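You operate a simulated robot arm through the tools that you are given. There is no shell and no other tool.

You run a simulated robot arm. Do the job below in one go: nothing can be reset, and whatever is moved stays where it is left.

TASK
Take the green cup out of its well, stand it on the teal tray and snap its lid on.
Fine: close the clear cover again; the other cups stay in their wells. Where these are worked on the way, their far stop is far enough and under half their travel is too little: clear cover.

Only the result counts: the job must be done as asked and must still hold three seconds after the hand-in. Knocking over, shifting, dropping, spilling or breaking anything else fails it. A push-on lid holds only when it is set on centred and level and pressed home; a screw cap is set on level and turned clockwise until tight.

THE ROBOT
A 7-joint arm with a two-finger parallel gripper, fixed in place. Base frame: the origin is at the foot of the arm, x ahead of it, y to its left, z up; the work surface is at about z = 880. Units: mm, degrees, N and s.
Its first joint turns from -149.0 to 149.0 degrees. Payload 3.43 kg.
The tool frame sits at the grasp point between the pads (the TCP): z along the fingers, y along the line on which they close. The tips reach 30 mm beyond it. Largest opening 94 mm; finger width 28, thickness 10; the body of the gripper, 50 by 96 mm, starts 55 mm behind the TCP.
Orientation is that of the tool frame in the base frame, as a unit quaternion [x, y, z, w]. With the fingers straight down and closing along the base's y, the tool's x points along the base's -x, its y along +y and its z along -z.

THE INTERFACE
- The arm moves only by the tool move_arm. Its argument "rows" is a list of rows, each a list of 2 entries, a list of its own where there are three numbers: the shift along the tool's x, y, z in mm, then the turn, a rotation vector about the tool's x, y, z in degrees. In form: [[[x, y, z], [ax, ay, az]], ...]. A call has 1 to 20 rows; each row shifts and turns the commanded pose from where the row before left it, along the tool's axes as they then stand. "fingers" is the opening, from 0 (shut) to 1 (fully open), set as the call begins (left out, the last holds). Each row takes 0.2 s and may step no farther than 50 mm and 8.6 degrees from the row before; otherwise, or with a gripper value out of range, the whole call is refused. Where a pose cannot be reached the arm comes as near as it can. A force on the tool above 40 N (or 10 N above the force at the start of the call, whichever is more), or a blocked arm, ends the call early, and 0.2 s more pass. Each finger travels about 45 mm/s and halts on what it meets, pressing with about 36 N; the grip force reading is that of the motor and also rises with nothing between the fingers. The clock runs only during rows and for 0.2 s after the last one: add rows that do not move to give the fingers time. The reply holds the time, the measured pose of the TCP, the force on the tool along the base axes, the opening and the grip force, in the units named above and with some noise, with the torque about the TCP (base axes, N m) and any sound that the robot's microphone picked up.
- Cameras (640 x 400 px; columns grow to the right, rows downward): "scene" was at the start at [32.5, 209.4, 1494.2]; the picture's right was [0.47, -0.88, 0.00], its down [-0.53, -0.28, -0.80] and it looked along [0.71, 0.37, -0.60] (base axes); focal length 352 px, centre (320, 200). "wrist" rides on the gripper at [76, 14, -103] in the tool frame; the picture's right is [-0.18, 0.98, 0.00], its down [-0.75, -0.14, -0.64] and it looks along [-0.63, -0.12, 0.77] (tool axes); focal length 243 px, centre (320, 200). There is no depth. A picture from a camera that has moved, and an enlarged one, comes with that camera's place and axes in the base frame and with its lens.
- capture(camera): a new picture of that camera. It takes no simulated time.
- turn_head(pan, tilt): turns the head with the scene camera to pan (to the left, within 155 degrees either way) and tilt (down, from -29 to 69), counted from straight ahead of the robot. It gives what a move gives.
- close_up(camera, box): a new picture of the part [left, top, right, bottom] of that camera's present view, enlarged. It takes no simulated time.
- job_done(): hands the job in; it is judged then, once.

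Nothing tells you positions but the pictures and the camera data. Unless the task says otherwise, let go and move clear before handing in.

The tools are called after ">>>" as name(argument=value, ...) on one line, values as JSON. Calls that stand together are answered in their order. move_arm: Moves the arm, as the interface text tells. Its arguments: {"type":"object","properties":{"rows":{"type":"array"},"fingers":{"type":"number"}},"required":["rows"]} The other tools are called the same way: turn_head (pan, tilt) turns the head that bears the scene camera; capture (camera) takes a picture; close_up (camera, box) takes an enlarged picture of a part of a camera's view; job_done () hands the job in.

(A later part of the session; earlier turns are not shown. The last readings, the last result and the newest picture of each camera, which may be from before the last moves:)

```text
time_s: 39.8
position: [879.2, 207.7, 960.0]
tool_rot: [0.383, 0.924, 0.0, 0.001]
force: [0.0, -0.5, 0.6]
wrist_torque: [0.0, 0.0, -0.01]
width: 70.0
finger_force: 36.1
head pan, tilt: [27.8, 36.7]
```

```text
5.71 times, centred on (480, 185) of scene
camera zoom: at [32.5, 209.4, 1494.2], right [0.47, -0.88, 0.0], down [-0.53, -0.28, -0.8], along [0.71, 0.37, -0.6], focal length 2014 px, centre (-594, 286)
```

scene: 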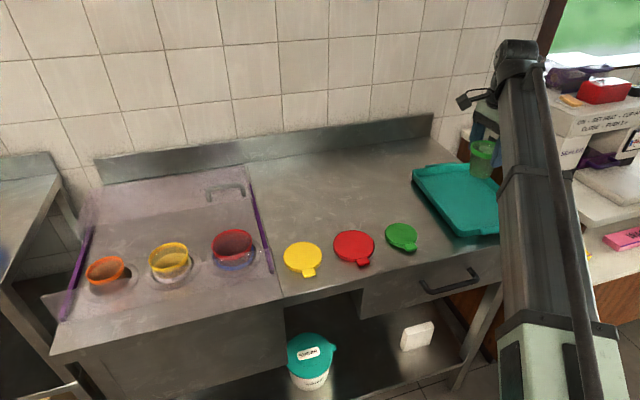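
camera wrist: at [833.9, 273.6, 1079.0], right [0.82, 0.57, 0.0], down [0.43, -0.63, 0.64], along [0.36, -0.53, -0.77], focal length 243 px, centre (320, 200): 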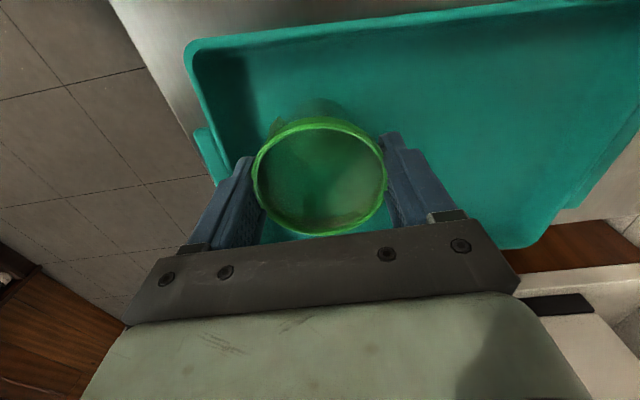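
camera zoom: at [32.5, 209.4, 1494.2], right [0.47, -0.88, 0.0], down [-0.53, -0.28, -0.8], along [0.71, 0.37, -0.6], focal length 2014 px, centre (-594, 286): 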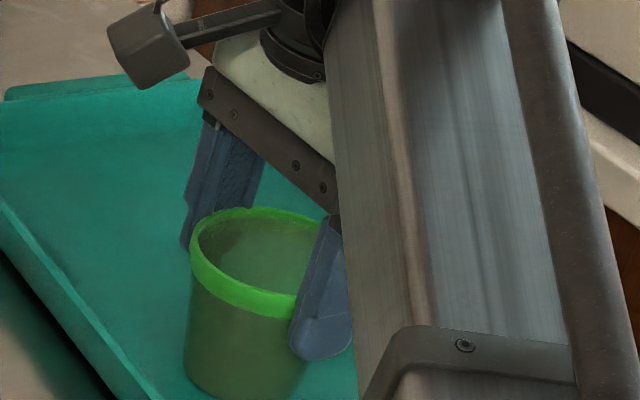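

>>> move_arm(rows=[[[0, 0, 1.5], [0, 0, 0]], [[0, 0, 1.5], [0, 0, 0]], [[0, 0, 0], [0, 0, 0]]])

>>> move_arm(rows=[[[0, 0, 1], [0, 0, 0]], [[0, 0, 1], [0, 0, 0]], [[0, 0, 0], [0, 0, 0]]])

>>> move_arm(rows=[[[0, 0, 1], [0, 0, 0]], [[0, 0, 1], [0, 0, 0]], [[0, 0, 0], [0, 0, 0]]])

```text
time_s: 40.6
position: [879.5, 208.8, 956.5]
tool_rot: [0.383, 0.924, 0.0, 0.002]
force: [1.7, -0.2, 18.8]
wrist_torque: [0.27, -0.27, -0.02]
width: 69.9
finger_force: 35.5
head pan, tilt: [27.8, 36.7]
```

```text
time_s: 41.4
position: [878.8, 206.6, 953.9]
tool_rot: [0.381, 0.924, 0.0, 0.002]
force: [1.1, -2.0, 34.0]
wrist_torque: [0.07, -0.25, 0.0]
width: 70.0
finger_force: 36.1
head pan, tilt: [27.8, 36.7]
```

```text
time_s: 42.2
position: [879.2, 206.7, 952.7]
tool_rot: [0.383, 0.924, 0.001, 0.001]
force: [0.8, 1.3, 32.6]
wrist_torque: [0.2, -0.21, -0.01]
width: 70.2
finger_force: 35.6
head pan, tilt: [27.8, 36.7]
```

The cup is standing on the tray (contact at TCP z≈957). I'll ease off the pressure, open and rise.

>>> move_arm(rows=[[[0, 0, -1], [0, 0, 0]], [[0, 0, 0], [0, 0, 0]]])

>>> move_arm(rows=[[[0, 0, 0], [0, 0, 0]], [[0, 0, 0], [0, 0, 0]], [[0, 0, 0], [0, 0, 0]]], fingers=1)

>>> capture(camera="wrist")

```text
time_s: 42.8
position: [879.4, 207.3, 951.9]
tool_rot: [0.383, 0.924, 0.001, 0.0]
force: [0.1, -1.3, 20.5]
wrist_torque: [0.05, -0.14, -0.01]
width: 70.3
finger_force: 36.6
head pan, tilt: [27.8, 36.7]
```

```text
time_s: 43.6
position: [878.9, 208.5, 952.2]
tool_rot: [0.382, 0.924, -0.001, 0.0]
force: [-0.3, -0.8, -0.8]
wrist_torque: [0.03, 0.01, 0.01]
width: 94.2
finger_force: 0.1
head pan, tilt: [27.8, 36.7]
```

```text
taken
camera wrist: at [835.4, 271.8, 1055.0], right [0.82, 0.57, 0.0], down [0.43, -0.63, 0.64], along [0.36, -0.53, -0.77], focal length 243 px, centre (320, 200)
```

wrist: 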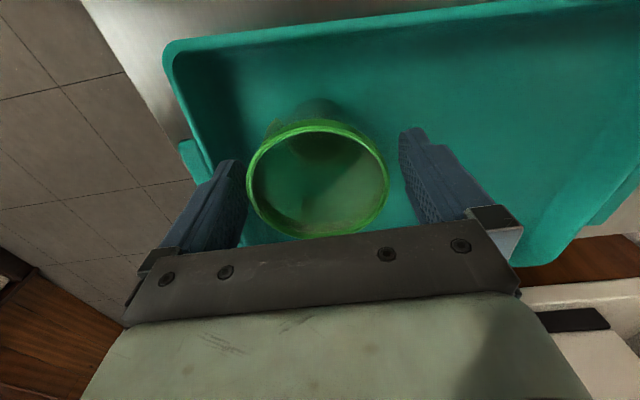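

Released and standing. I'll rise straight up and look at the cup and at the green lid.

>>> move_arm(rows=[[[0, 0, -20], [0, 0, 0]], [[0, 0, -40], [0, 0, 0]], [[0, 0, -40], [0, 0, 0]], [[0, 0, -40], [0, 0, 0]], [[0, 0, 0], [0, 0, 0]]])

>>> capture(camera="wrist")

>>> close_up(camera="wrist", box=[240, 40, 400, 140])

>>> close_up(camera="scene", box=[370, 130, 530, 260])

```text
time_s: 44.8
position: [876.8, 208.4, 1091.1]
tool_rot: [0.382, 0.924, 0.0, 0.0]
force: [-0.2, -0.1, 1.0]
wrist_torque: [0.0, 0.01, 0.05]
width: 94.0
finger_force: 0.0
head pan, tilt: [27.8, 36.7]
```

```text
taken
camera wrist: at [833.3, 272.3, 1194.5], right [0.82, 0.57, 0.0], down [0.43, -0.63, 0.64], along [0.36, -0.53, -0.77], focal length 243 px, centre (320, 200)
```

wrist: 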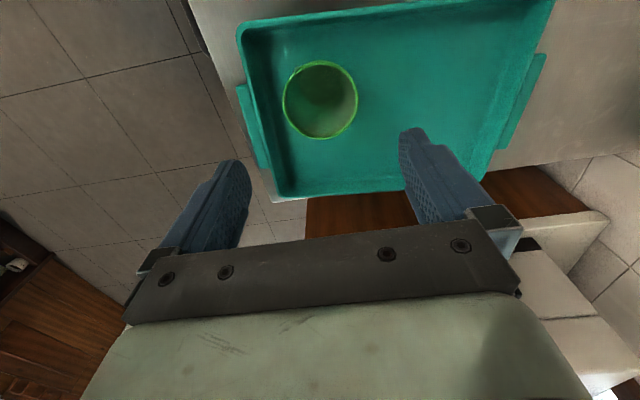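

```text
4.00 times, centred on (320, 90) of wrist
camera zoom: at [833.3, 272.3, 1194.5], right [0.82, 0.57, 0.0], down [0.43, -0.63, 0.64], along [0.36, -0.53, -0.77], focal length 970 px, centre (320, 640)
```

zoom: 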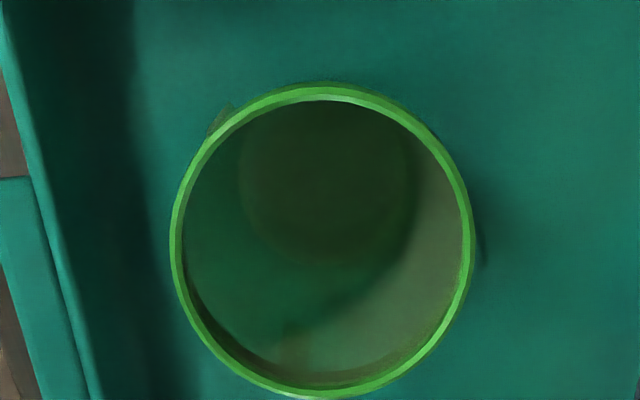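

```text
3.08 times, centred on (450, 195) of scene
camera zoom: at [32.5, 209.4, 1494.2], right [0.47, -0.88, 0.0], down [-0.53, -0.28, -0.8], along [0.71, 0.37, -0.6], focal length 1084 px, centre (-80, 215)
```

zoom: 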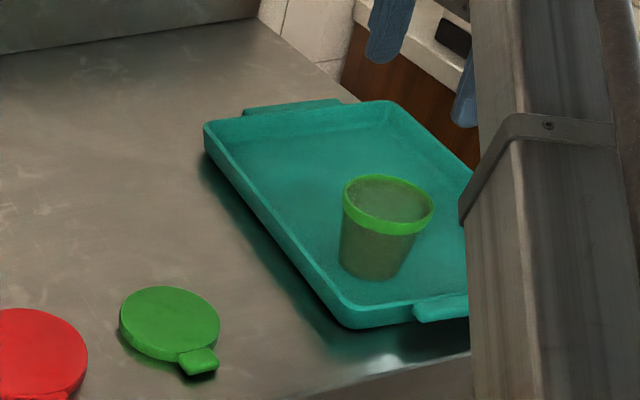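

The cup stands on the tray at about (878, 209). To know its centre exactly I'll regrip it lightly along base x and then base y, starting with a turn to close along x.

>>> move_arm(rows=[[[0, 0, 0], [0, 0, 7.5]], [[0, 0, 0], [0, 0, 7.5]], [[0, 0, 0], [0, 0, 7.5]], [[0, 0, 0], [0, 0, 7.5]], [[0, 0, 0], [0, 0, 7.5]], [[0, 0, 0], [0, 0, 7.5]], [[0, 0, 0], [0, 0, 0]]])

>>> capture(camera="wrist")

```text
time_s: 46.4
position: [878.3, 208.3, 1092.5]
tool_rot: [0.707, 0.707, 0.0, 0.0]
force: [0.4, -0.7, 0.2]
wrist_torque: [0.03, -0.01, -0.01]
width: 93.8
finger_force: 0.0
head pan, tilt: [27.8, 36.7]
```

```text
taken
camera wrist: at [893.1, 283.7, 1195.5], right [0.98, -0.19, 0.0], down [-0.14, -0.75, 0.64], along [-0.12, -0.63, -0.77], focal length 243 px, centre (320, 200)
```

wrist: 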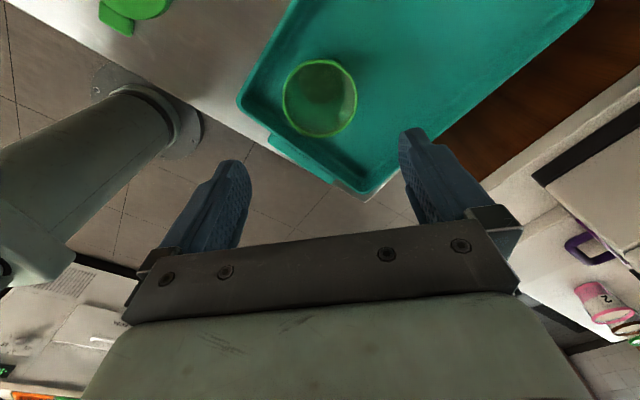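

>>> move_arm(rows=[[[0, 0, 40], [0, 0, 0]], [[0, 0, 40], [0, 0, 0]], [[0, 0, 35], [0, 0, 0]], [[0, 0, 22], [0, 0, 0]], [[0, 0, 0], [0, 0, 0]]])

>>> move_arm(rows=[[[0, 0, 0], [0, 0, 0]], [[0, 0, 0], [0, 0, 0]], [[0, 0, 0], [0, 0, 0]]], fingers=0.735)

>>> capture(camera="wrist")

```text
time_s: 47.6
position: [879.5, 207.0, 953.9]
tool_rot: [0.707, 0.708, 0.0, 0.0]
force: [-0.1, 0.5, -1.1]
wrist_torque: [0.03, 0.04, -0.01]
width: 93.9
finger_force: 0.1
head pan, tilt: [27.8, 36.7]
```

```text
time_s: 48.4
position: [879.5, 206.5, 954.3]
tool_rot: [0.707, 0.707, 0.0, -0.001]
force: [0.3, -0.1, 0.3]
wrist_torque: [0.0, 0.02, -0.03]
width: 70.0
finger_force: 36.2
head pan, tilt: [27.8, 36.7]
```

```text
taken
camera wrist: at [893.4, 282.5, 1056.7], right [0.98, -0.18, 0.0], down [-0.14, -0.75, 0.64], along [-0.12, -0.63, -0.77], focal length 243 px, centre (320, 200)
```

wrist: 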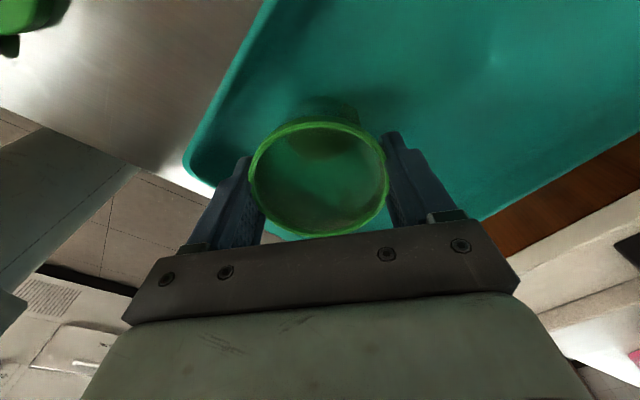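

The pads hold the body just below the rim. I'll open, rise clear, turn 90° and do the same along base y.

>>> move_arm(rows=[[[0, 0, 0], [0, 0, 0]], [[0, 0, 0], [0, 0, 0]], [[0, 0, -30], [0, 0, 0]], [[0, 0, -40], [0, 0, 0]], [[0, 0, 0], [0, 0, 0]]], fingers=1)

>>> move_arm(rows=[[[0, 0, 0], [0, 0, -8.18]], [[0, 0, 0], [0, 0, -8.18]], [[0, 0, 0], [0, 0, -8.18]], [[0, 0, 0], [0, 0, -8.18]], [[0, 0, 0], [0, 0, -8.18]], [[0, 0, 0], [0, 0, -8.18]], [[0, 0, 0], [0, 0, -8.18]], [[0, 0, 0], [0, 0, -8.18]], [[0, 0, 0], [0, 0, -8.18]], [[0, 0, 0], [0, 0, -8.18]], [[0, 0, 0], [0, 0, -8.2]], [[0, 0, 0], [0, 0, 0]]])

>>> capture(camera="wrist")

```text
time_s: 49.6
position: [880.7, 207.4, 1026.6]
tool_rot: [0.707, 0.707, 0.0, 0.001]
force: [-0.6, -0.2, 0.4]
wrist_torque: [0.03, 0.06, 0.02]
width: 94.2
finger_force: 0.1
head pan, tilt: [27.8, 36.7]
```

```text
time_s: 52.2
position: [878.6, 209.0, 1025.1]
tool_rot: [-0.001, 1.0, -0.001, 0.0]
force: [0.0, -0.3, 0.3]
wrist_torque: [0.03, 0.01, 0.02]
width: 94.0
finger_force: 0.1
head pan, tilt: [27.8, 36.7]
```

```text
taken
camera wrist: at [801.9, 222.2, 1128.8], right [0.18, 0.98, 0.0], down [0.75, -0.14, 0.64], along [0.63, -0.12, -0.77], focal length 243 px, centre (320, 200)
```

wrist: 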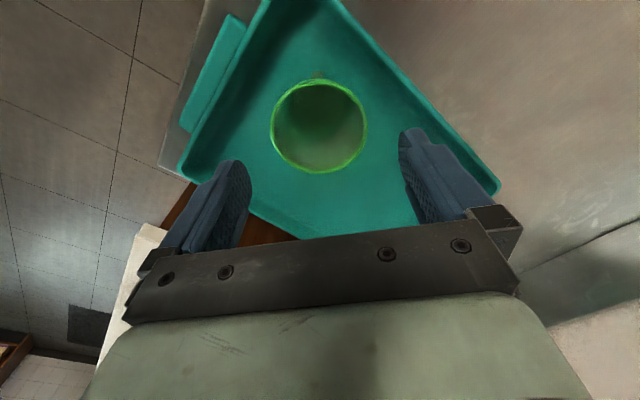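

>>> move_arm(rows=[[[0, 0, 35], [0, 0, 0]], [[0, 0, 25], [0, 0, 0]], [[0, 0, 10], [0, 0, 0]], [[0, 0, 0], [0, 0, 0]]])

>>> move_arm(rows=[[[0, 0, 0], [0, 0, 0]], [[0, 0, 0], [0, 0, 0]], [[0, 0, 0], [0, 0, 0]]], fingers=0.735)

>>> close_up(camera="wrist", box=[180, 80, 460, 255])

>>> close_up(camera="scene", box=[370, 130, 530, 260])

```text
time_s: 53.2
position: [879.4, 208.4, 956.7]
tool_rot: [0.0, 1.0, 0.0, -0.001]
force: [0.0, -0.1, -0.1]
wrist_torque: [-0.02, 0.01, 0.01]
width: 94.1
finger_force: 0.0
head pan, tilt: [27.8, 36.7]
```

```text
time_s: 54.0
position: [878.5, 207.5, 956.6]
tool_rot: [0.0, 1.0, 0.0, 0.0]
force: [0.3, -0.4, -0.3]
wrist_torque: [0.0, 0.0, 0.01]
width: 70.1
finger_force: 1.2
head pan, tilt: [27.8, 36.7]
```

```text
2.29 times, centred on (320, 168) of wrist
camera zoom: at [802.4, 221.4, 1059.2], right [0.18, 0.98, 0.0], down [0.75, -0.14, 0.64], along [0.63, -0.12, -0.77], focal length 555 px, centre (320, 274)
```

zoom: 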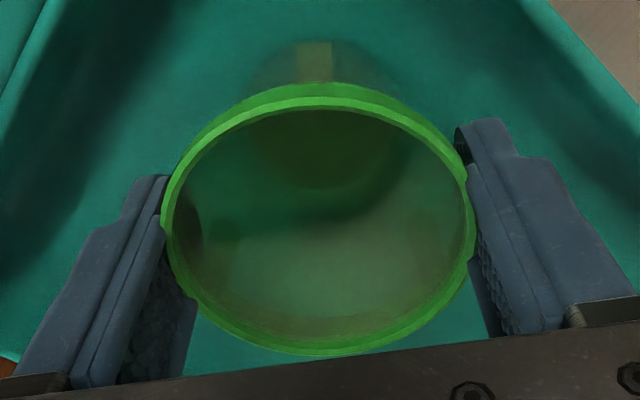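

```text
3.08 times, centred on (450, 195) of scene
camera zoom: at [32.5, 209.4, 1494.2], right [0.47, -0.88, 0.0], down [-0.53, -0.28, -0.8], along [0.71, 0.37, -0.6], focal length 1084 px, centre (-80, 215)
```

zoom: 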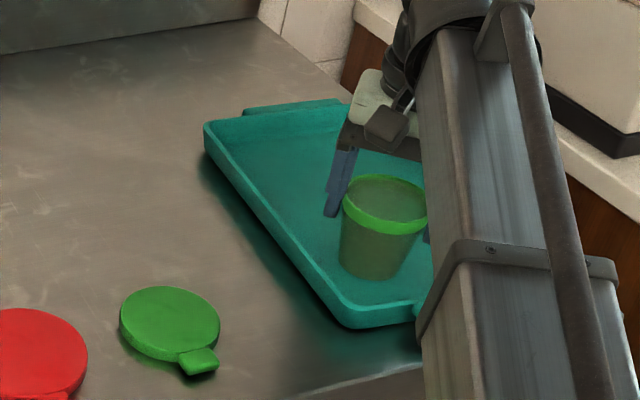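

>>> move_arm(rows=[[[0, 0, 0], [0, 0, 0]], [[0, 0, 0], [0, 0, 0]]], fingers=0.7)

```text
time_s: 54.6
position: [879.1, 207.0, 957.1]
tool_rot: [0.0, 1.0, -0.001, 0.0]
force: [0.4, 0.9, 0.2]
wrist_torque: [-0.01, 0.06, -0.02]
width: 70.1
finger_force: 36.0
head pan, tilt: [27.8, 36.7]
```

The cup is now centred on the hand at (879, 207.5). I'll open, rise and go over to the green lid near (716, 340).

>>> move_arm(rows=[[[0, 0, 0], [0, 0, 0]], [[0, 0, 0], [0, 0, 0]], [[0, 0, 0], [0, 0, 0]], [[0, 0, -30], [0, 0, 0]], [[0, 0, -40], [0, 0, 0]], [[0, 0, -20], [0, 0, 0]], [[32.6, 26.4, 0], [0, 0, 0]], [[32.6, 26.4, 0], [0, 0, 0]], [[32.6, 26.4, 0], [0, 0, 0]], [[32.6, 26.4, 0], [0, 0, 0]], [[32.6, 26.4, 0], [0, 0, 0]], [[0, 0, 0], [0, 0, 0]]], fingers=1)

>>> capture(camera="wrist")

>>> close_up(camera="scene", box=[370, 130, 530, 260])

```text
time_s: 57.2
position: [717.1, 341.4, 1046.1]
tool_rot: [0.0, 1.0, 0.001, 0.0]
force: [0.2, -0.4, -0.6]
wrist_torque: [0.01, 0.01, -0.01]
width: 94.0
finger_force: 0.1
head pan, tilt: [27.8, 36.7]
```

```text
taken
camera wrist: at [640.7, 355.0, 1148.5], right [0.18, 0.98, 0.0], down [0.75, -0.14, 0.64], along [0.63, -0.12, -0.77], focal length 243 px, centre (320, 200)
```

wrist: 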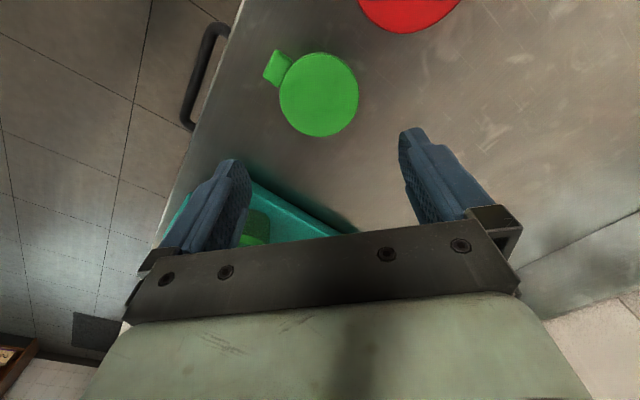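

```text
3.08 times, centred on (450, 195) of scene
camera zoom: at [32.5, 209.5, 1494.2], right [0.47, -0.88, 0.0], down [-0.53, -0.28, -0.8], along [0.71, 0.37, -0.6], focal length 1084 px, centre (-80, 215)
```

zoom: 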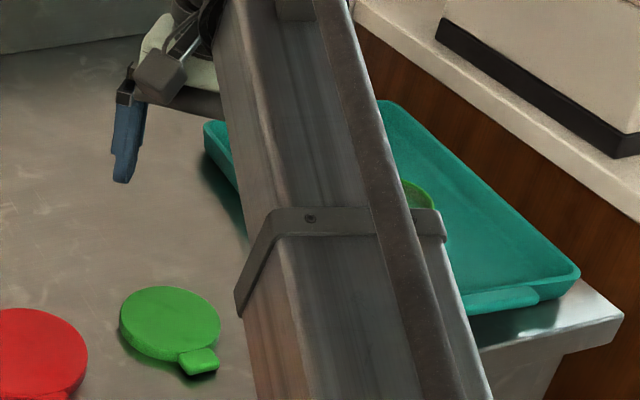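

The green lid is at (714, 340), about 80 mm across, with its tab pointing toward the front edge, clear of both the x and y closing lines. I'll descend and first centre it along y.

>>> move_arm(rows=[[[2.9, -1.1, 30], [0, 0, 0]], [[0, 0, 40], [0, 0, 0]], [[0, 0, 30], [0, 0, 0]], [[0, 0, 20], [0, 0, 0]], [[0, 0, 6], [0, 0, 0]], [[0, 0, 0], [0, 0, 0]]])

>>> capture(camera="wrist")

>>> close_up(camera="scene", box=[330, 180, 450, 270])

```text
time_s: 58.6
position: [713.8, 337.6, 920.4]
tool_rot: [0.0, 1.0, 0.0, -0.001]
force: [-0.4, 0.7, -0.3]
wrist_torque: [0.0, 0.01, 0.01]
width: 94.2
finger_force: 0.0
head pan, tilt: [27.8, 36.7]
```

```text
taken
camera wrist: at [637.8, 351.9, 1022.5], right [0.18, 0.98, 0.0], down [0.75, -0.14, 0.64], along [0.63, -0.12, -0.77], focal length 243 px, centre (320, 200)
```

wrist: 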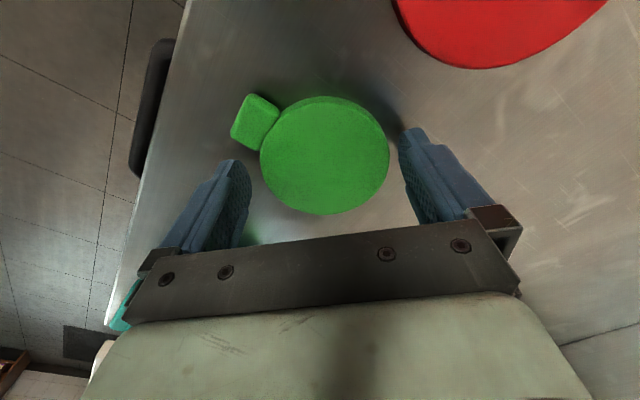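

```text
4.44 times, centred on (390, 225) of scene
camera zoom: at [32.5, 209.4, 1494.2], right [0.47, -0.88, 0.0], down [-0.53, -0.28, -0.8], along [0.71, 0.37, -0.6], focal length 1566 px, centre (9, 89)
```

zoom: 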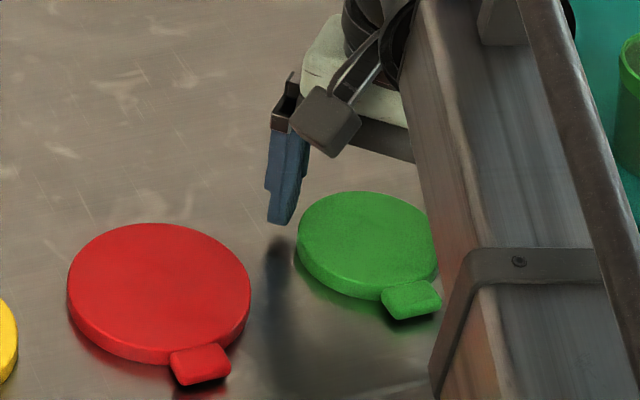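

>>> move_arm(rows=[[[1, 1.5, 3], [0, 0, 0]], [[0, 0, 2.5], [0, 0, 0]], [[0, 0, 0], [0, 0, 0]]])

>>> move_arm(rows=[[[0, 0, 0], [0, 0, 0]], [[0, 0, 0], [0, 0, 0]], [[0, 0, 0], [0, 0, 0]], [[0, 0, 0], [0, 0, 0]]], fingers=0.78)

>>> capture(camera="wrist")

```text
time_s: 59.4
position: [712.5, 340.1, 915.0]
tool_rot: [0.0, 1.0, 0.0, 0.0]
force: [0.8, 0.4, -0.6]
wrist_torque: [0.0, -0.01, 0.01]
width: 93.8
finger_force: 0.0
head pan, tilt: [27.8, 36.7]
```

```text
time_s: 60.4
position: [712.3, 340.1, 914.2]
tool_rot: [0.0, 1.0, 0.0, 0.001]
force: [-0.2, 0.1, 0.7]
wrist_torque: [0.01, -0.02, 0.02]
width: 79.5
finger_force: 35.7
head pan, tilt: [27.8, 36.7]
```

```text
taken
camera wrist: at [635.9, 353.9, 1017.4], right [0.18, 0.98, 0.0], down [0.75, -0.14, 0.64], along [0.63, -0.12, -0.77], focal length 243 px, centre (320, 200)
```

wrist: 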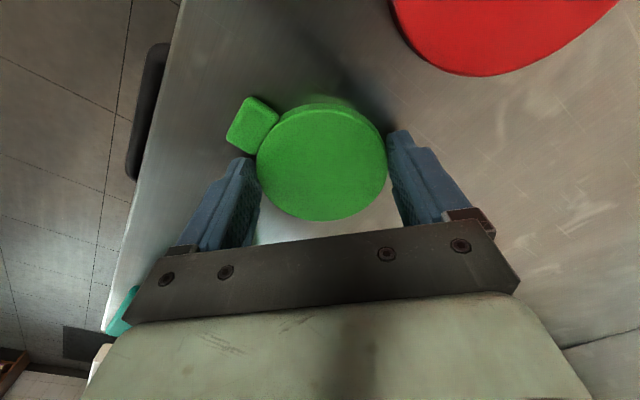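

Lid gripped at 79.5 mm and centred along y. Now I'll open, rise, turn 90° and grip along x to centre that way too.

>>> move_arm(rows=[[[0, 0, 0], [0, 0, 0]], [[0, 0, 0], [0, 0, 0]], [[0, 0, -20], [0, 0, 0]], [[2, 0, -30], [0, 0, 0]], [[0, 0, 0], [0, 0, 0]]], fingers=1)

>>> move_arm(rows=[[[0, 0, 0], [0, 0, 8.18]], [[0, 0, 0], [0, 0, 8.18]], [[0, 0, 0], [0, 0, 8.18]], [[0, 0, 0], [0, 0, 8.18]], [[0, 0, 0], [0, 0, 8.18]], [[0, 0, 0], [0, 0, 8.18]], [[0, 0, 0], [0, 0, 8.18]], [[0, 0, 0], [0, 0, 8.18]], [[0, 0, 0], [0, 0, 8.18]], [[0, 0, 0], [0, 0, 8.18]], [[0, 0, 0], [0, 0, 8.2]], [[0, 0, 0], [0, 0, 0]]])

>>> capture(camera="wrist")

```text
time_s: 61.6
position: [709.9, 339.4, 964.3]
tool_rot: [0.0, 1.0, 0.0, 0.0]
force: [0.3, -0.2, 0.9]
wrist_torque: [-0.01, -0.02, -0.05]
width: 94.1
finger_force: 0.1
head pan, tilt: [27.8, 36.7]
```

```text
time_s: 64.2
position: [711.5, 339.8, 963.7]
tool_rot: [0.708, 0.706, 0.0, 0.001]
force: [0.1, 0.2, -0.1]
wrist_torque: [0.0, 0.01, 0.0]
width: 93.9
finger_force: 0.0
head pan, tilt: [27.8, 36.7]
```

```text
taken
camera wrist: at [724.2, 416.8, 1066.8], right [0.98, -0.19, 0.0], down [-0.14, -0.75, 0.64], along [-0.12, -0.63, -0.77], focal length 243 px, centre (320, 200)
```

wrist: 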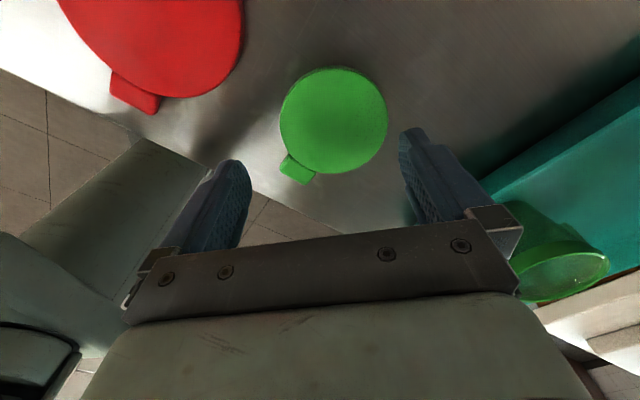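

>>> close_up(camera="scene", box=[330, 180, 450, 270])

>>> close_up(camera="wrist", box=[200, 40, 440, 190])

```text
4.44 times, centred on (390, 225) of scene
camera zoom: at [32.5, 209.4, 1494.2], right [0.47, -0.88, 0.0], down [-0.53, -0.28, -0.8], along [0.71, 0.37, -0.6], focal length 1566 px, centre (9, 89)
```

zoom: 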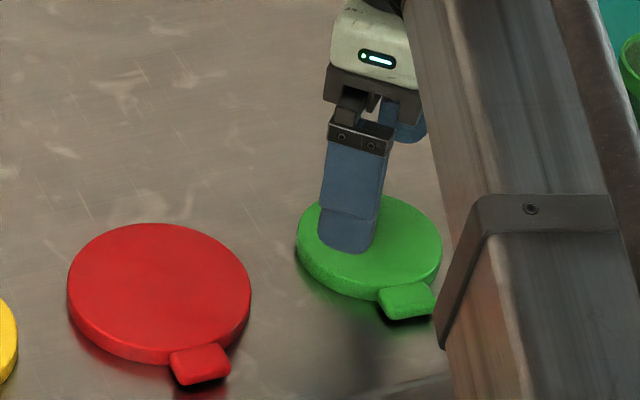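

```text
2.67 times, centred on (320, 115) of wrist
camera zoom: at [724.2, 416.8, 1066.8], right [0.98, -0.19, 0.0], down [-0.14, -0.75, 0.64], along [-0.12, -0.63, -0.77], focal length 647 px, centre (320, 427)
```

zoom: 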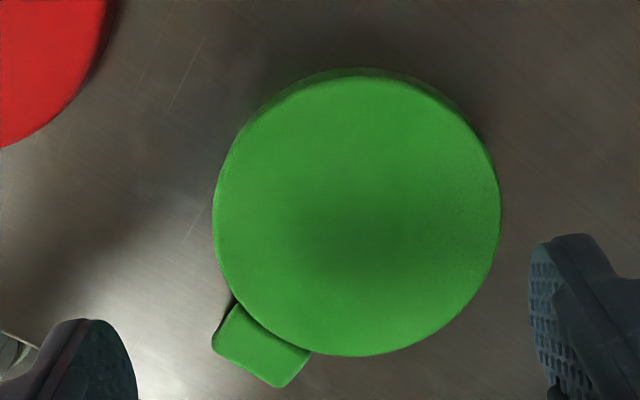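

The wrist view suggests the lid is about 10 mm off the hand's axis here, while the scene view doesn't. I'll lower to just above the lid and check again before committing.

>>> move_arm(rows=[[[0, 0, 20], [0, 0, 0]], [[0, 0, 6], [0, 0, 0]], [[0, 0, 0], [0, 0, 0]], [[0, 0, 0], [0, 0, 0]]])

>>> capture(camera="wrist")

>>> capture(camera="scene")

```text
time_s: 65.2
position: [709.7, 341.3, 937.1]
tool_rot: [0.707, 0.707, 0.001, 0.0]
force: [-0.8, 0.6, 0.7]
wrist_torque: [0.03, -0.02, -0.01]
width: 94.0
finger_force: 0.0
head pan, tilt: [27.8, 36.7]
```

```text
taken
camera wrist: at [722.7, 416.3, 1040.2], right [0.98, -0.18, 0.0], down [-0.14, -0.75, 0.64], along [-0.12, -0.63, -0.77], focal length 243 px, centre (320, 200)
```

wrist: 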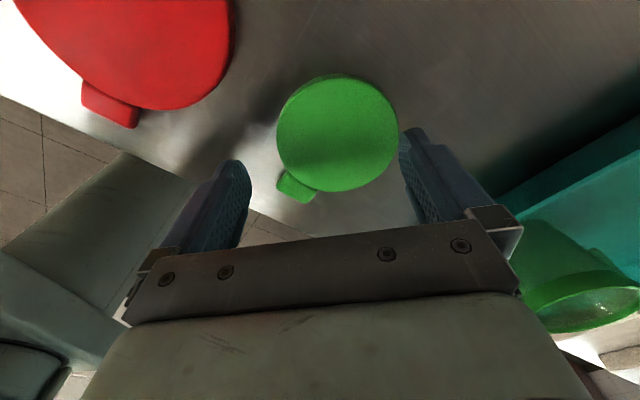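

```text
taken
```

scene: 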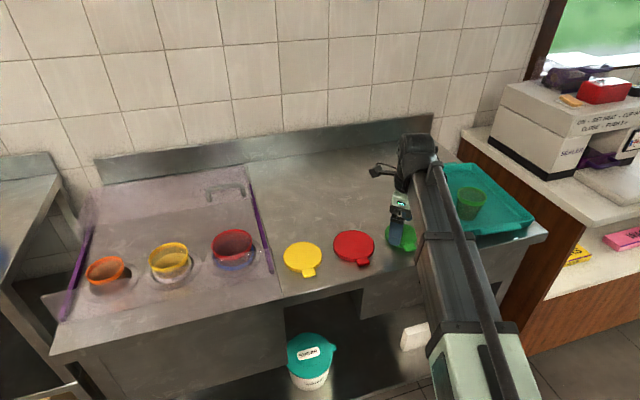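

>>> close_up(camera="scene", box=[360, 180, 440, 260])

>>> close_up(camera="wrist", box=[180, 50, 460, 240])

```text
5.00 times, centred on (400, 220) of scene
camera zoom: at [32.5, 209.4, 1494.2], right [0.47, -0.88, 0.0], down [-0.53, -0.28, -0.8], along [0.71, 0.37, -0.6], focal length 1762 px, centre (-80, 100)
```

zoom: 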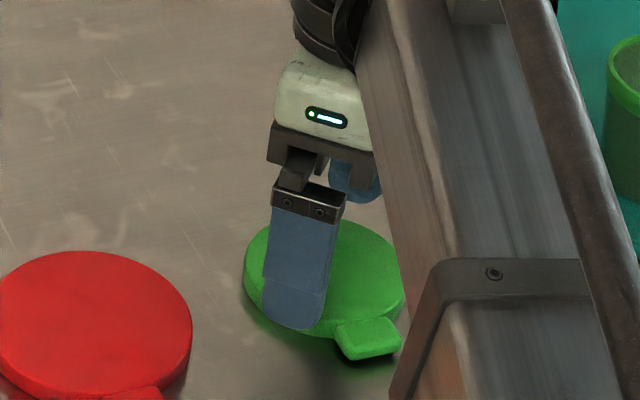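

```text
2.11 times, centred on (320, 145) of wrist
camera zoom: at [722.7, 416.3, 1040.2], right [0.98, -0.18, 0.0], down [-0.14, -0.75, 0.64], along [-0.12, -0.63, -0.77], focal length 511 px, centre (320, 316)
```

zoom: 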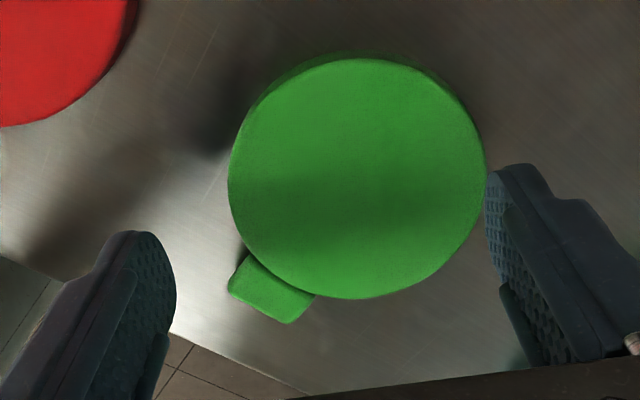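

The lid really is about 12 mm off in the hand's closing direction at this orientation. I'll shift over it and check again before lowering.

>>> move_arm(rows=[[[0, 6, 0], [0, 0, 0]], [[0, 6, 0], [0, 0, 0]], [[0, 0, 0], [0, 0, 0]], [[0, 0, 0], [0, 0, 0]]])

>>> close_up(camera="wrist", box=[180, 50, 460, 240])

```text
time_s: 66.2
position: [721.2, 340.9, 937.8]
tool_rot: [0.707, 0.707, 0.0, 0.0]
force: [0.3, -0.4, 0.3]
wrist_torque: [0.0, 0.0, 0.02]
width: 94.0
finger_force: 0.0
head pan, tilt: [27.8, 36.7]
```

```text
2.11 times, centred on (320, 145) of wrist
camera zoom: at [735.1, 416.6, 1040.8], right [0.98, -0.18, 0.0], down [-0.14, -0.75, 0.64], along [-0.12, -0.63, -0.77], focal length 511 px, centre (320, 316)
```

zoom: 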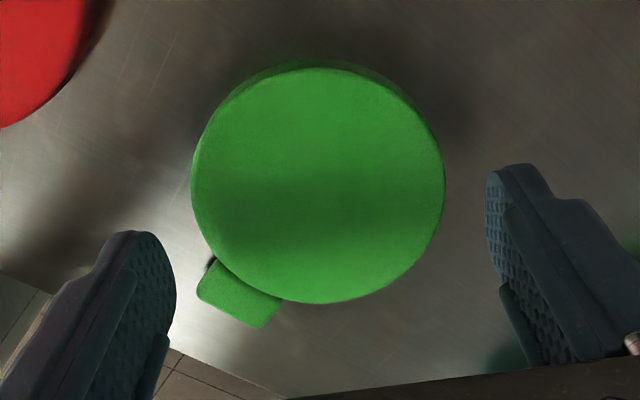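

Centred now. I'll lower and grip along x.

>>> move_arm(rows=[[[0, 0, 10], [0, 0, 0]], [[0, 0, 8], [0, 0, 0]], [[0, 0, 4], [0, 0, 0]], [[0, 0, 0], [0, 0, 0]]])

>>> move_arm(rows=[[[0, 0, 0], [0, 0, 0]], [[0, 0, 0], [0, 0, 0]], [[0, 0, 0], [0, 0, 0]], [[0, 0, 0], [0, 0, 0]]], fingers=0.78)

>>> capture(camera="wrist")

```text
time_s: 67.2
position: [721.3, 340.0, 915.2]
tool_rot: [0.707, 0.707, 0.0, 0.0]
force: [-0.3, -0.1, 1.1]
wrist_torque: [0.0, 0.02, -0.01]
width: 94.2
finger_force: 0.0
head pan, tilt: [27.8, 36.7]
```

```text
time_s: 68.2
position: [720.1, 341.3, 914.6]
tool_rot: [0.708, 0.707, -0.001, 0.0]
force: [-0.3, 0.0, 0.2]
wrist_torque: [0.02, 0.0, 0.0]
width: 79.6
finger_force: 35.8
head pan, tilt: [27.8, 36.7]
```

```text
taken
camera wrist: at [734.4, 415.9, 1017.7], right [0.98, -0.18, 0.0], down [-0.14, -0.75, 0.64], along [-0.12, -0.63, -0.77], focal length 243 px, centre (320, 200)
```

wrist: 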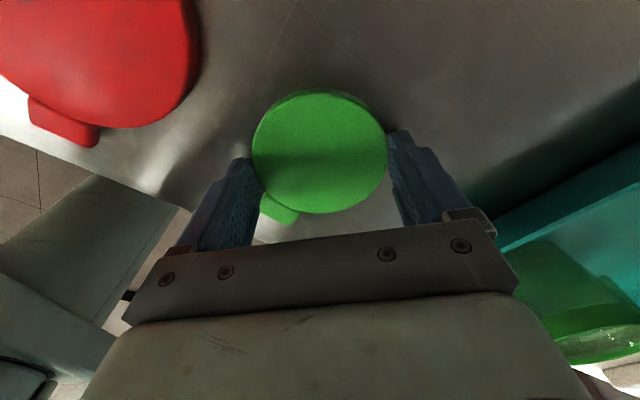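

The lid is centred along x here, but it looks about 7 mm off along y. I'll release, rise, shift and turn back to close along y, then check.

>>> move_arm(rows=[[[0, 0, 0], [0, 0, 0]], [[0, 0, 0], [0, 0, 0]], [[0, 0, 0], [0, 0, 0]], [[0, 0, 0], [0, 0, 0]]], fingers=1)

>>> capture(camera="wrist")

>>> move_arm(rows=[[[0, 0, -12], [0, 0, 0]], [[0, 0, -10], [0, 0, 0]], [[0, 0, 0], [0, 0, 0]], [[0, 0, 0], [0, 0, 0]]])

>>> capture(camera="wrist")

```text
time_s: 69.2
position: [720.4, 338.8, 915.1]
tool_rot: [0.707, 0.707, 0.001, 0.0]
force: [0.5, 0.3, 0.5]
wrist_torque: [0.04, 0.03, 0.01]
width: 93.9
finger_force: 0.0
head pan, tilt: [27.8, 36.7]
```

```text
taken
camera wrist: at [734.4, 415.8, 1017.6], right [0.98, -0.18, 0.0], down [-0.14, -0.75, 0.64], along [-0.12, -0.63, -0.77], focal length 243 px, centre (320, 200)
```

wrist: 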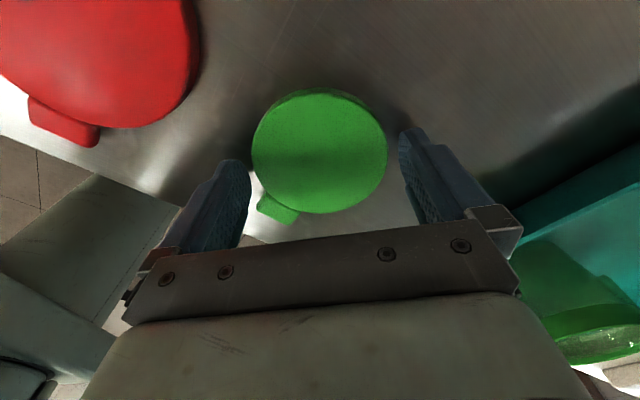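

```text
time_s: 70.2
position: [720.2, 339.9, 937.7]
tool_rot: [0.707, 0.707, -0.001, 0.0]
force: [-0.6, 0.3, 0.4]
wrist_torque: [-0.02, -0.01, 0.03]
width: 93.6
finger_force: 0.0
head pan, tilt: [27.8, 36.7]
```

```text
taken
camera wrist: at [733.9, 415.6, 1041.0], right [0.98, -0.18, 0.0], down [-0.14, -0.75, 0.64], along [-0.12, -0.63, -0.77], focal length 243 px, centre (320, 200)
```

wrist: 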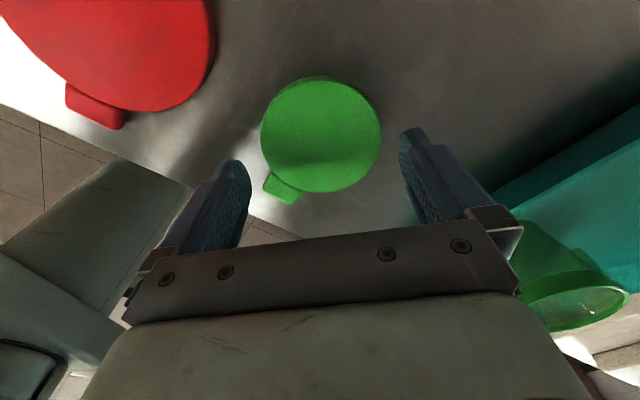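

>>> move_arm(rows=[[[7, 0, -10], [0, 0, 0]], [[0, 0, 0], [0, 0, -8.18]], [[0, 0, 0], [0, 0, -8.18]], [[0, 0, 0], [0, 0, -8.18]], [[0, 0, 0], [0, 0, -8.18]], [[0, 0, 0], [0, 0, -8.18]], [[0, 0, 0], [0, 0, -8.18]], [[0, 0, 0], [0, 0, -8.18]], [[0, 0, 0], [0, 0, -8.18]], [[0, 0, 0], [0, 0, -8.18]], [[0, 0, 0], [0, 0, -8.18]], [[0, 0, 0], [0, 0, -8.2]], [[0, 0, 10], [0, 0, 0]], [[0, 0, 0], [0, 0, 0]]])

>>> capture(camera="wrist")

```text
time_s: 73.2
position: [721.9, 346.4, 938.0]
tool_rot: [-0.001, 1.0, 0.001, 0.0]
force: [-0.6, 0.1, -0.5]
wrist_torque: [-0.02, 0.01, 0.02]
width: 94.2
finger_force: 0.0
head pan, tilt: [27.8, 36.7]
```

```text
taken
camera wrist: at [645.5, 360.9, 1041.0], right [0.18, 0.98, 0.0], down [0.75, -0.14, 0.64], along [0.63, -0.12, -0.77], focal length 243 px, centre (320, 200)
```

wrist: 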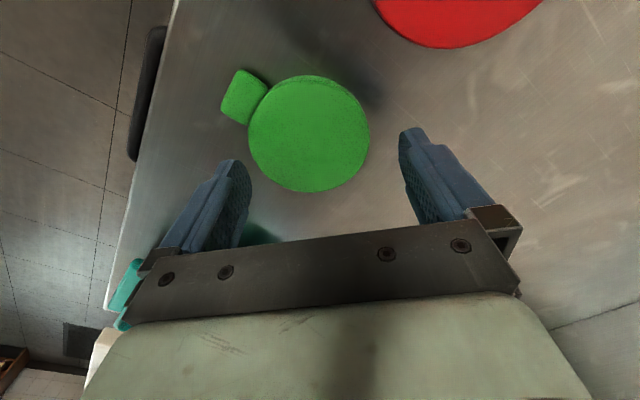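

Comparing both orientations, the wrist picture carries a constant ~7 mm bias along the tool's x, and the lid is really at about (720.5, 340.5), matching both grips. I'll go back 6.5 mm in y, lower and grip the lid along y for carrying.

>>> move_arm(rows=[[[0, -6.5, 0], [0, 0, 0]], [[0, 0, 10], [0, 0, 0]], [[0, 0, 8], [0, 0, 0]], [[0, 0, 4], [0, 0, 0]], [[0, 0, 0], [0, 0, 0]]])

>>> capture(camera="wrist")

```text
time_s: 74.4
position: [723.6, 341.6, 916.4]
tool_rot: [0.001, 1.0, 0.0, 0.001]
force: [-0.5, -0.2, 0.2]
wrist_torque: [0.0, 0.0, 0.01]
width: 94.1
finger_force: 0.1
head pan, tilt: [27.8, 36.7]
```

```text
taken
camera wrist: at [647.1, 355.0, 1018.7], right [0.18, 0.98, 0.0], down [0.75, -0.14, 0.64], along [0.63, -0.12, -0.77], focal length 243 px, centre (320, 200)
```

wrist: 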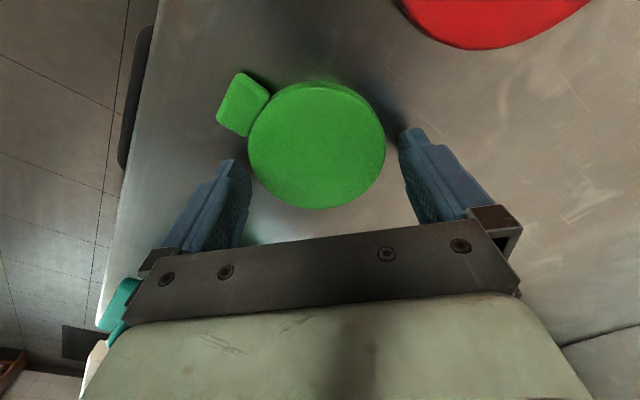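

>>> move_arm(rows=[[[0, 0, 1], [0, 0, 0]], [[0, 0, 0], [0, 0, 0]], [[0, 0, 0], [0, 0, 0]], [[0, 0, 0], [0, 0, 0]], [[0, 0, 0], [0, 0, 0]]], fingers=0.7)

>>> move_arm(rows=[[[0, 0, -5], [0, 0, 0]], [[0, 0, -15], [0, 0, 0]], [[0, 0, 0], [0, 0, 0]]])

>>> capture(camera="wrist")

>>> close_up(camera="scene", box=[350, 170, 450, 260])

```text
time_s: 75.6
position: [723.1, 340.3, 915.1]
tool_rot: [0.0, 1.0, 0.0, 0.0]
force: [4.1, -2.4, 9.6]
wrist_torque: [-0.06, -0.1, -0.17]
width: 79.7
finger_force: 36.3
head pan, tilt: [27.8, 36.7]
```

```text
time_s: 76.4
position: [722.1, 342.3, 935.3]
tool_rot: [0.0, 1.0, 0.001, -0.001]
force: [-0.2, 0.4, 0.2]
wrist_torque: [0.0, -0.01, 0.02]
width: 79.6
finger_force: 35.9
head pan, tilt: [27.8, 36.7]
```

```text
taken
camera wrist: at [645.6, 355.8, 1037.7], right [0.18, 0.98, 0.0], down [0.75, -0.14, 0.64], along [0.63, -0.12, -0.77], focal length 243 px, centre (320, 200)
```

wrist: 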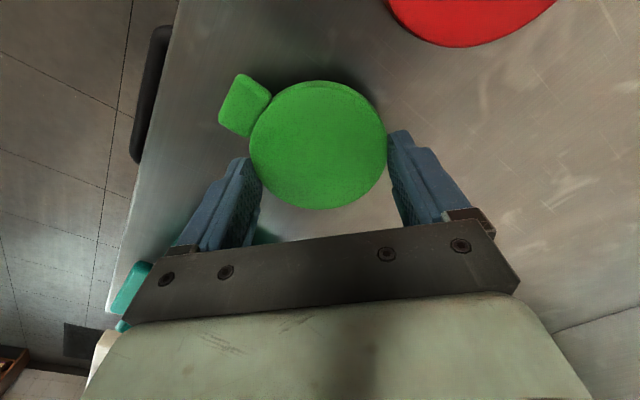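

```text
4.44 times, centred on (400, 215) of scene
camera zoom: at [32.5, 209.4, 1494.2], right [0.47, -0.88, 0.0], down [-0.53, -0.28, -0.8], along [0.71, 0.37, -0.6], focal length 1566 px, centre (-36, 133)
```

zoom: 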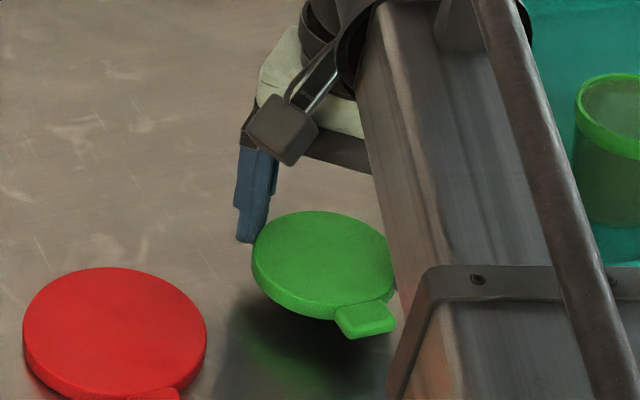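

The lid is held level. I'll raise it and carry it over the cup, stopping above the rim to check alignment.

>>> move_arm(rows=[[[0, 0, -25], [0, 0, 0]], [[0, 0, -35], [0, 0, 0]], [[0, 0, -35], [0, 0, 0]], [[0, 0, -30], [0, 0, 0]], [[0, 0, 0], [0, 0, 0]]])

>>> move_arm(rows=[[[-26.3, -22.15, 0], [0, 0, 0]], [[-26.3, -22.15, 0], [0, 0, 0]], [[-26.3, -22.15, 0], [0, 0, 0]], [[-26.3, -22.15, 0], [0, 0, 0]], [[-26.3, -22.15, 0], [0, 0, 0]], [[-26.3, -22.15, 0], [0, 0, 0]], [[0, 0, 0], [0, 0, 0]], [[0, 0, 0], [0, 0, 0]]])

>>> move_arm(rows=[[[0, 0, 0], [0, 0, 0]]])

>>> move_arm(rows=[[[0, 0, 0], [0, 0, 0]]])

>>> capture(camera="wrist")

>>> close_up(camera="scene", box=[420, 120, 540, 220])

```text
time_s: 77.6
position: [725.7, 340.7, 1058.3]
tool_rot: [0.0, 1.0, 0.0, 0.0]
force: [-0.8, 0.2, -0.4]
wrist_torque: [-0.02, 0.02, 0.03]
width: 79.4
finger_force: 36.5
head pan, tilt: [27.8, 36.7]
```

```text
time_s: 79.4
position: [879.3, 208.4, 1058.4]
tool_rot: [0.0, 1.0, 0.0, 0.0]
force: [0.3, -0.2, -1.0]
wrist_torque: [0.02, -0.02, 0.02]
width: 79.2
finger_force: 35.7
head pan, tilt: [27.8, 36.7]
```

```text
time_s: 79.8
position: [878.6, 209.1, 1060.0]
tool_rot: [0.0, 1.0, 0.0, 0.0]
force: [-0.3, 0.8, -0.3]
wrist_torque: [0.01, -0.03, 0.0]
width: 79.1
finger_force: 35.8
head pan, tilt: [27.8, 36.7]
```

```text
time_s: 80.2
position: [878.6, 208.8, 1060.2]
tool_rot: [0.0, 1.0, 0.0, -0.001]
force: [-0.3, -0.9, 0.5]
wrist_torque: [-0.01, 0.0, 0.02]
width: 79.1
finger_force: 36.2
head pan, tilt: [27.8, 36.7]
```

```text
taken
camera wrist: at [802.4, 222.8, 1162.5], right [0.18, 0.98, 0.0], down [0.75, -0.14, 0.64], along [0.63, -0.12, -0.77], focal length 243 px, centre (320, 200)
```

wrist: 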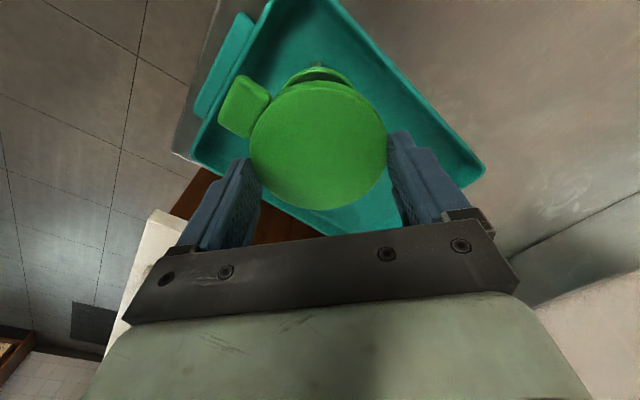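

```text
4.00 times, centred on (480, 170) of scene
camera zoom: at [32.5, 209.4, 1494.2], right [0.47, -0.88, 0.0], down [-0.53, -0.28, -0.8], along [0.71, 0.37, -0.6], focal length 1410 px, centre (-320, 320)
```

zoom: 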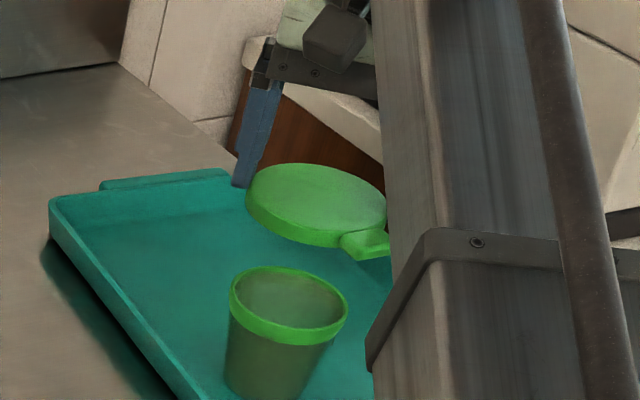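

>>> close_up(camera="wrist", box=[240, 50, 400, 220])

>>> close_up(camera="scene", box=[460, 150, 530, 225])

```text
2.35 times, centred on (320, 135) of wrist
camera zoom: at [802.4, 222.8, 1162.5], right [0.18, 0.98, 0.0], down [0.75, -0.14, 0.64], along [0.63, -0.12, -0.77], focal length 571 px, centre (320, 353)
```

zoom: 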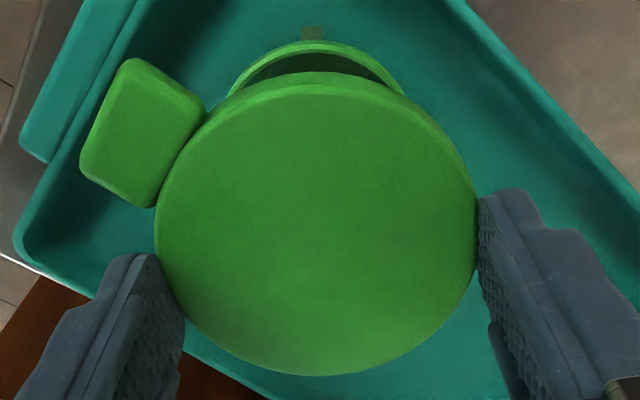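

```text
5.33 times, centred on (495, 188) of scene
camera zoom: at [32.5, 209.4, 1494.2], right [0.47, -0.88, 0.0], down [-0.53, -0.28, -0.8], along [0.71, 0.37, -0.6], focal length 1880 px, centre (-613, 267)
```

zoom: 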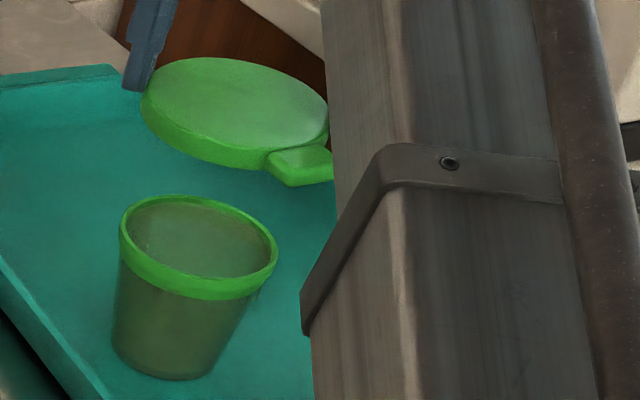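

By comparing lid and cup in both views I estimate the lid needs about +2.5 mm in x and −1.2 mm in y. I'll apply that and lower to just above the rim.

>>> move_arm(rows=[[[-2.5, -1.2, 0], [0, 0, 0]], [[0, 0, 25], [0, 0, 0]], [[0, 0, 20], [0, 0, 0]], [[0, 0, 8], [0, 0, 0]], [[0, 0, 0], [0, 0, 0]]])

>>> close_up(camera="scene", box=[460, 150, 530, 225])

>>> close_up(camera="wrist", box=[240, 50, 400, 220])

```text
time_s: 81.4
position: [882.5, 206.6, 1008.8]
tool_rot: [0.0, 1.0, 0.0, 0.0]
force: [-0.1, 0.2, 0.5]
wrist_torque: [0.03, 0.02, 0.0]
width: 79.1
finger_force: 36.1
head pan, tilt: [27.8, 36.7]
```

```text
5.33 times, centred on (495, 188) of scene
camera zoom: at [32.5, 209.4, 1494.2], right [0.47, -0.88, 0.0], down [-0.53, -0.28, -0.8], along [0.71, 0.37, -0.6], focal length 1880 px, centre (-613, 267)
```

zoom: 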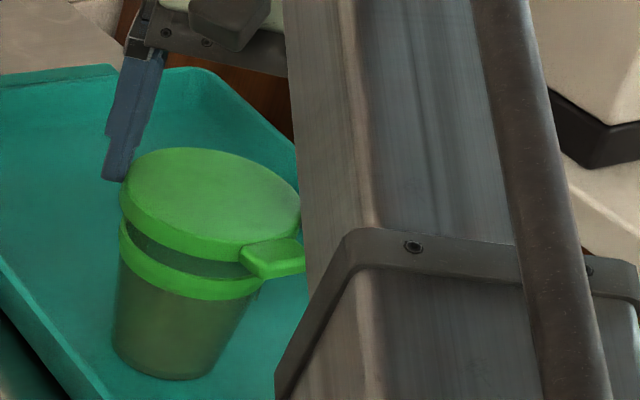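

```text
2.35 times, centred on (320, 135) of wrist
camera zoom: at [805.3, 221.1, 1109.8], right [0.18, 0.98, 0.0], down [0.75, -0.14, 0.64], along [0.63, -0.12, -0.77], focal length 571 px, centre (320, 353)
```

zoom: 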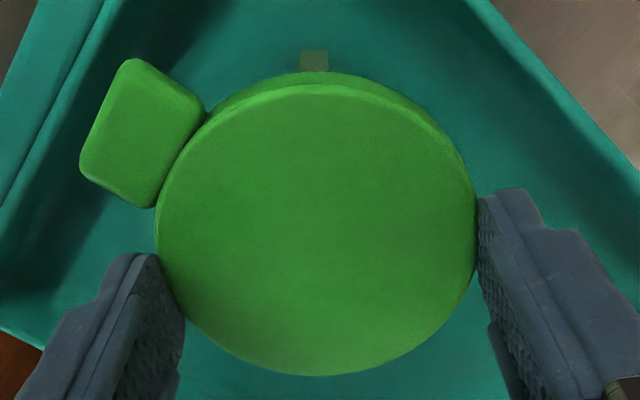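

>>> move_arm(rows=[[[-1, 0, 0], [0, 0, 0]], [[0, 0, 3], [0, 0, 0]], [[0, 0, 3], [0, 0, 0]], [[0, 0, 0], [0, 0, 0]]])

>>> move_arm(rows=[[[0, 0, 2], [0, 0, 0]], [[0, 0, 2], [0, 0, 0]], [[0, 0, 0], [0, 0, 0]]])

>>> close_up(camera="scene", box=[460, 150, 530, 225])

```text
time_s: 82.4
position: [883.5, 207.9, 1000.3]
tool_rot: [0.0, 1.0, 0.0, 0.0]
force: [0.0, -0.2, 0.3]
wrist_torque: [0.03, 0.02, 0.0]
width: 79.2
finger_force: 36.2
head pan, tilt: [27.8, 36.7]
```

```text
time_s: 83.2
position: [883.8, 205.2, 998.6]
tool_rot: [0.0, 1.0, 0.0, -0.001]
force: [0.1, -0.5, 0.8]
wrist_torque: [0.02, 0.02, 0.03]
width: 79.3
finger_force: 36.1
head pan, tilt: [27.8, 36.7]
```

```text
5.33 times, centred on (495, 188) of scene
camera zoom: at [32.5, 209.4, 1494.2], right [0.47, -0.88, 0.0], down [-0.53, -0.28, -0.8], along [0.71, 0.37, -0.6], focal length 1880 px, centre (-613, 267)
```

zoom: 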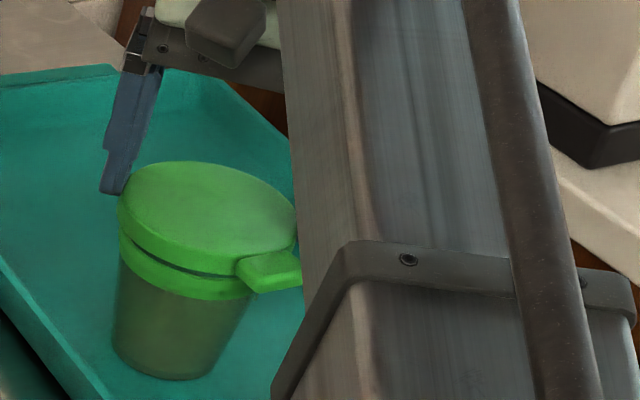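

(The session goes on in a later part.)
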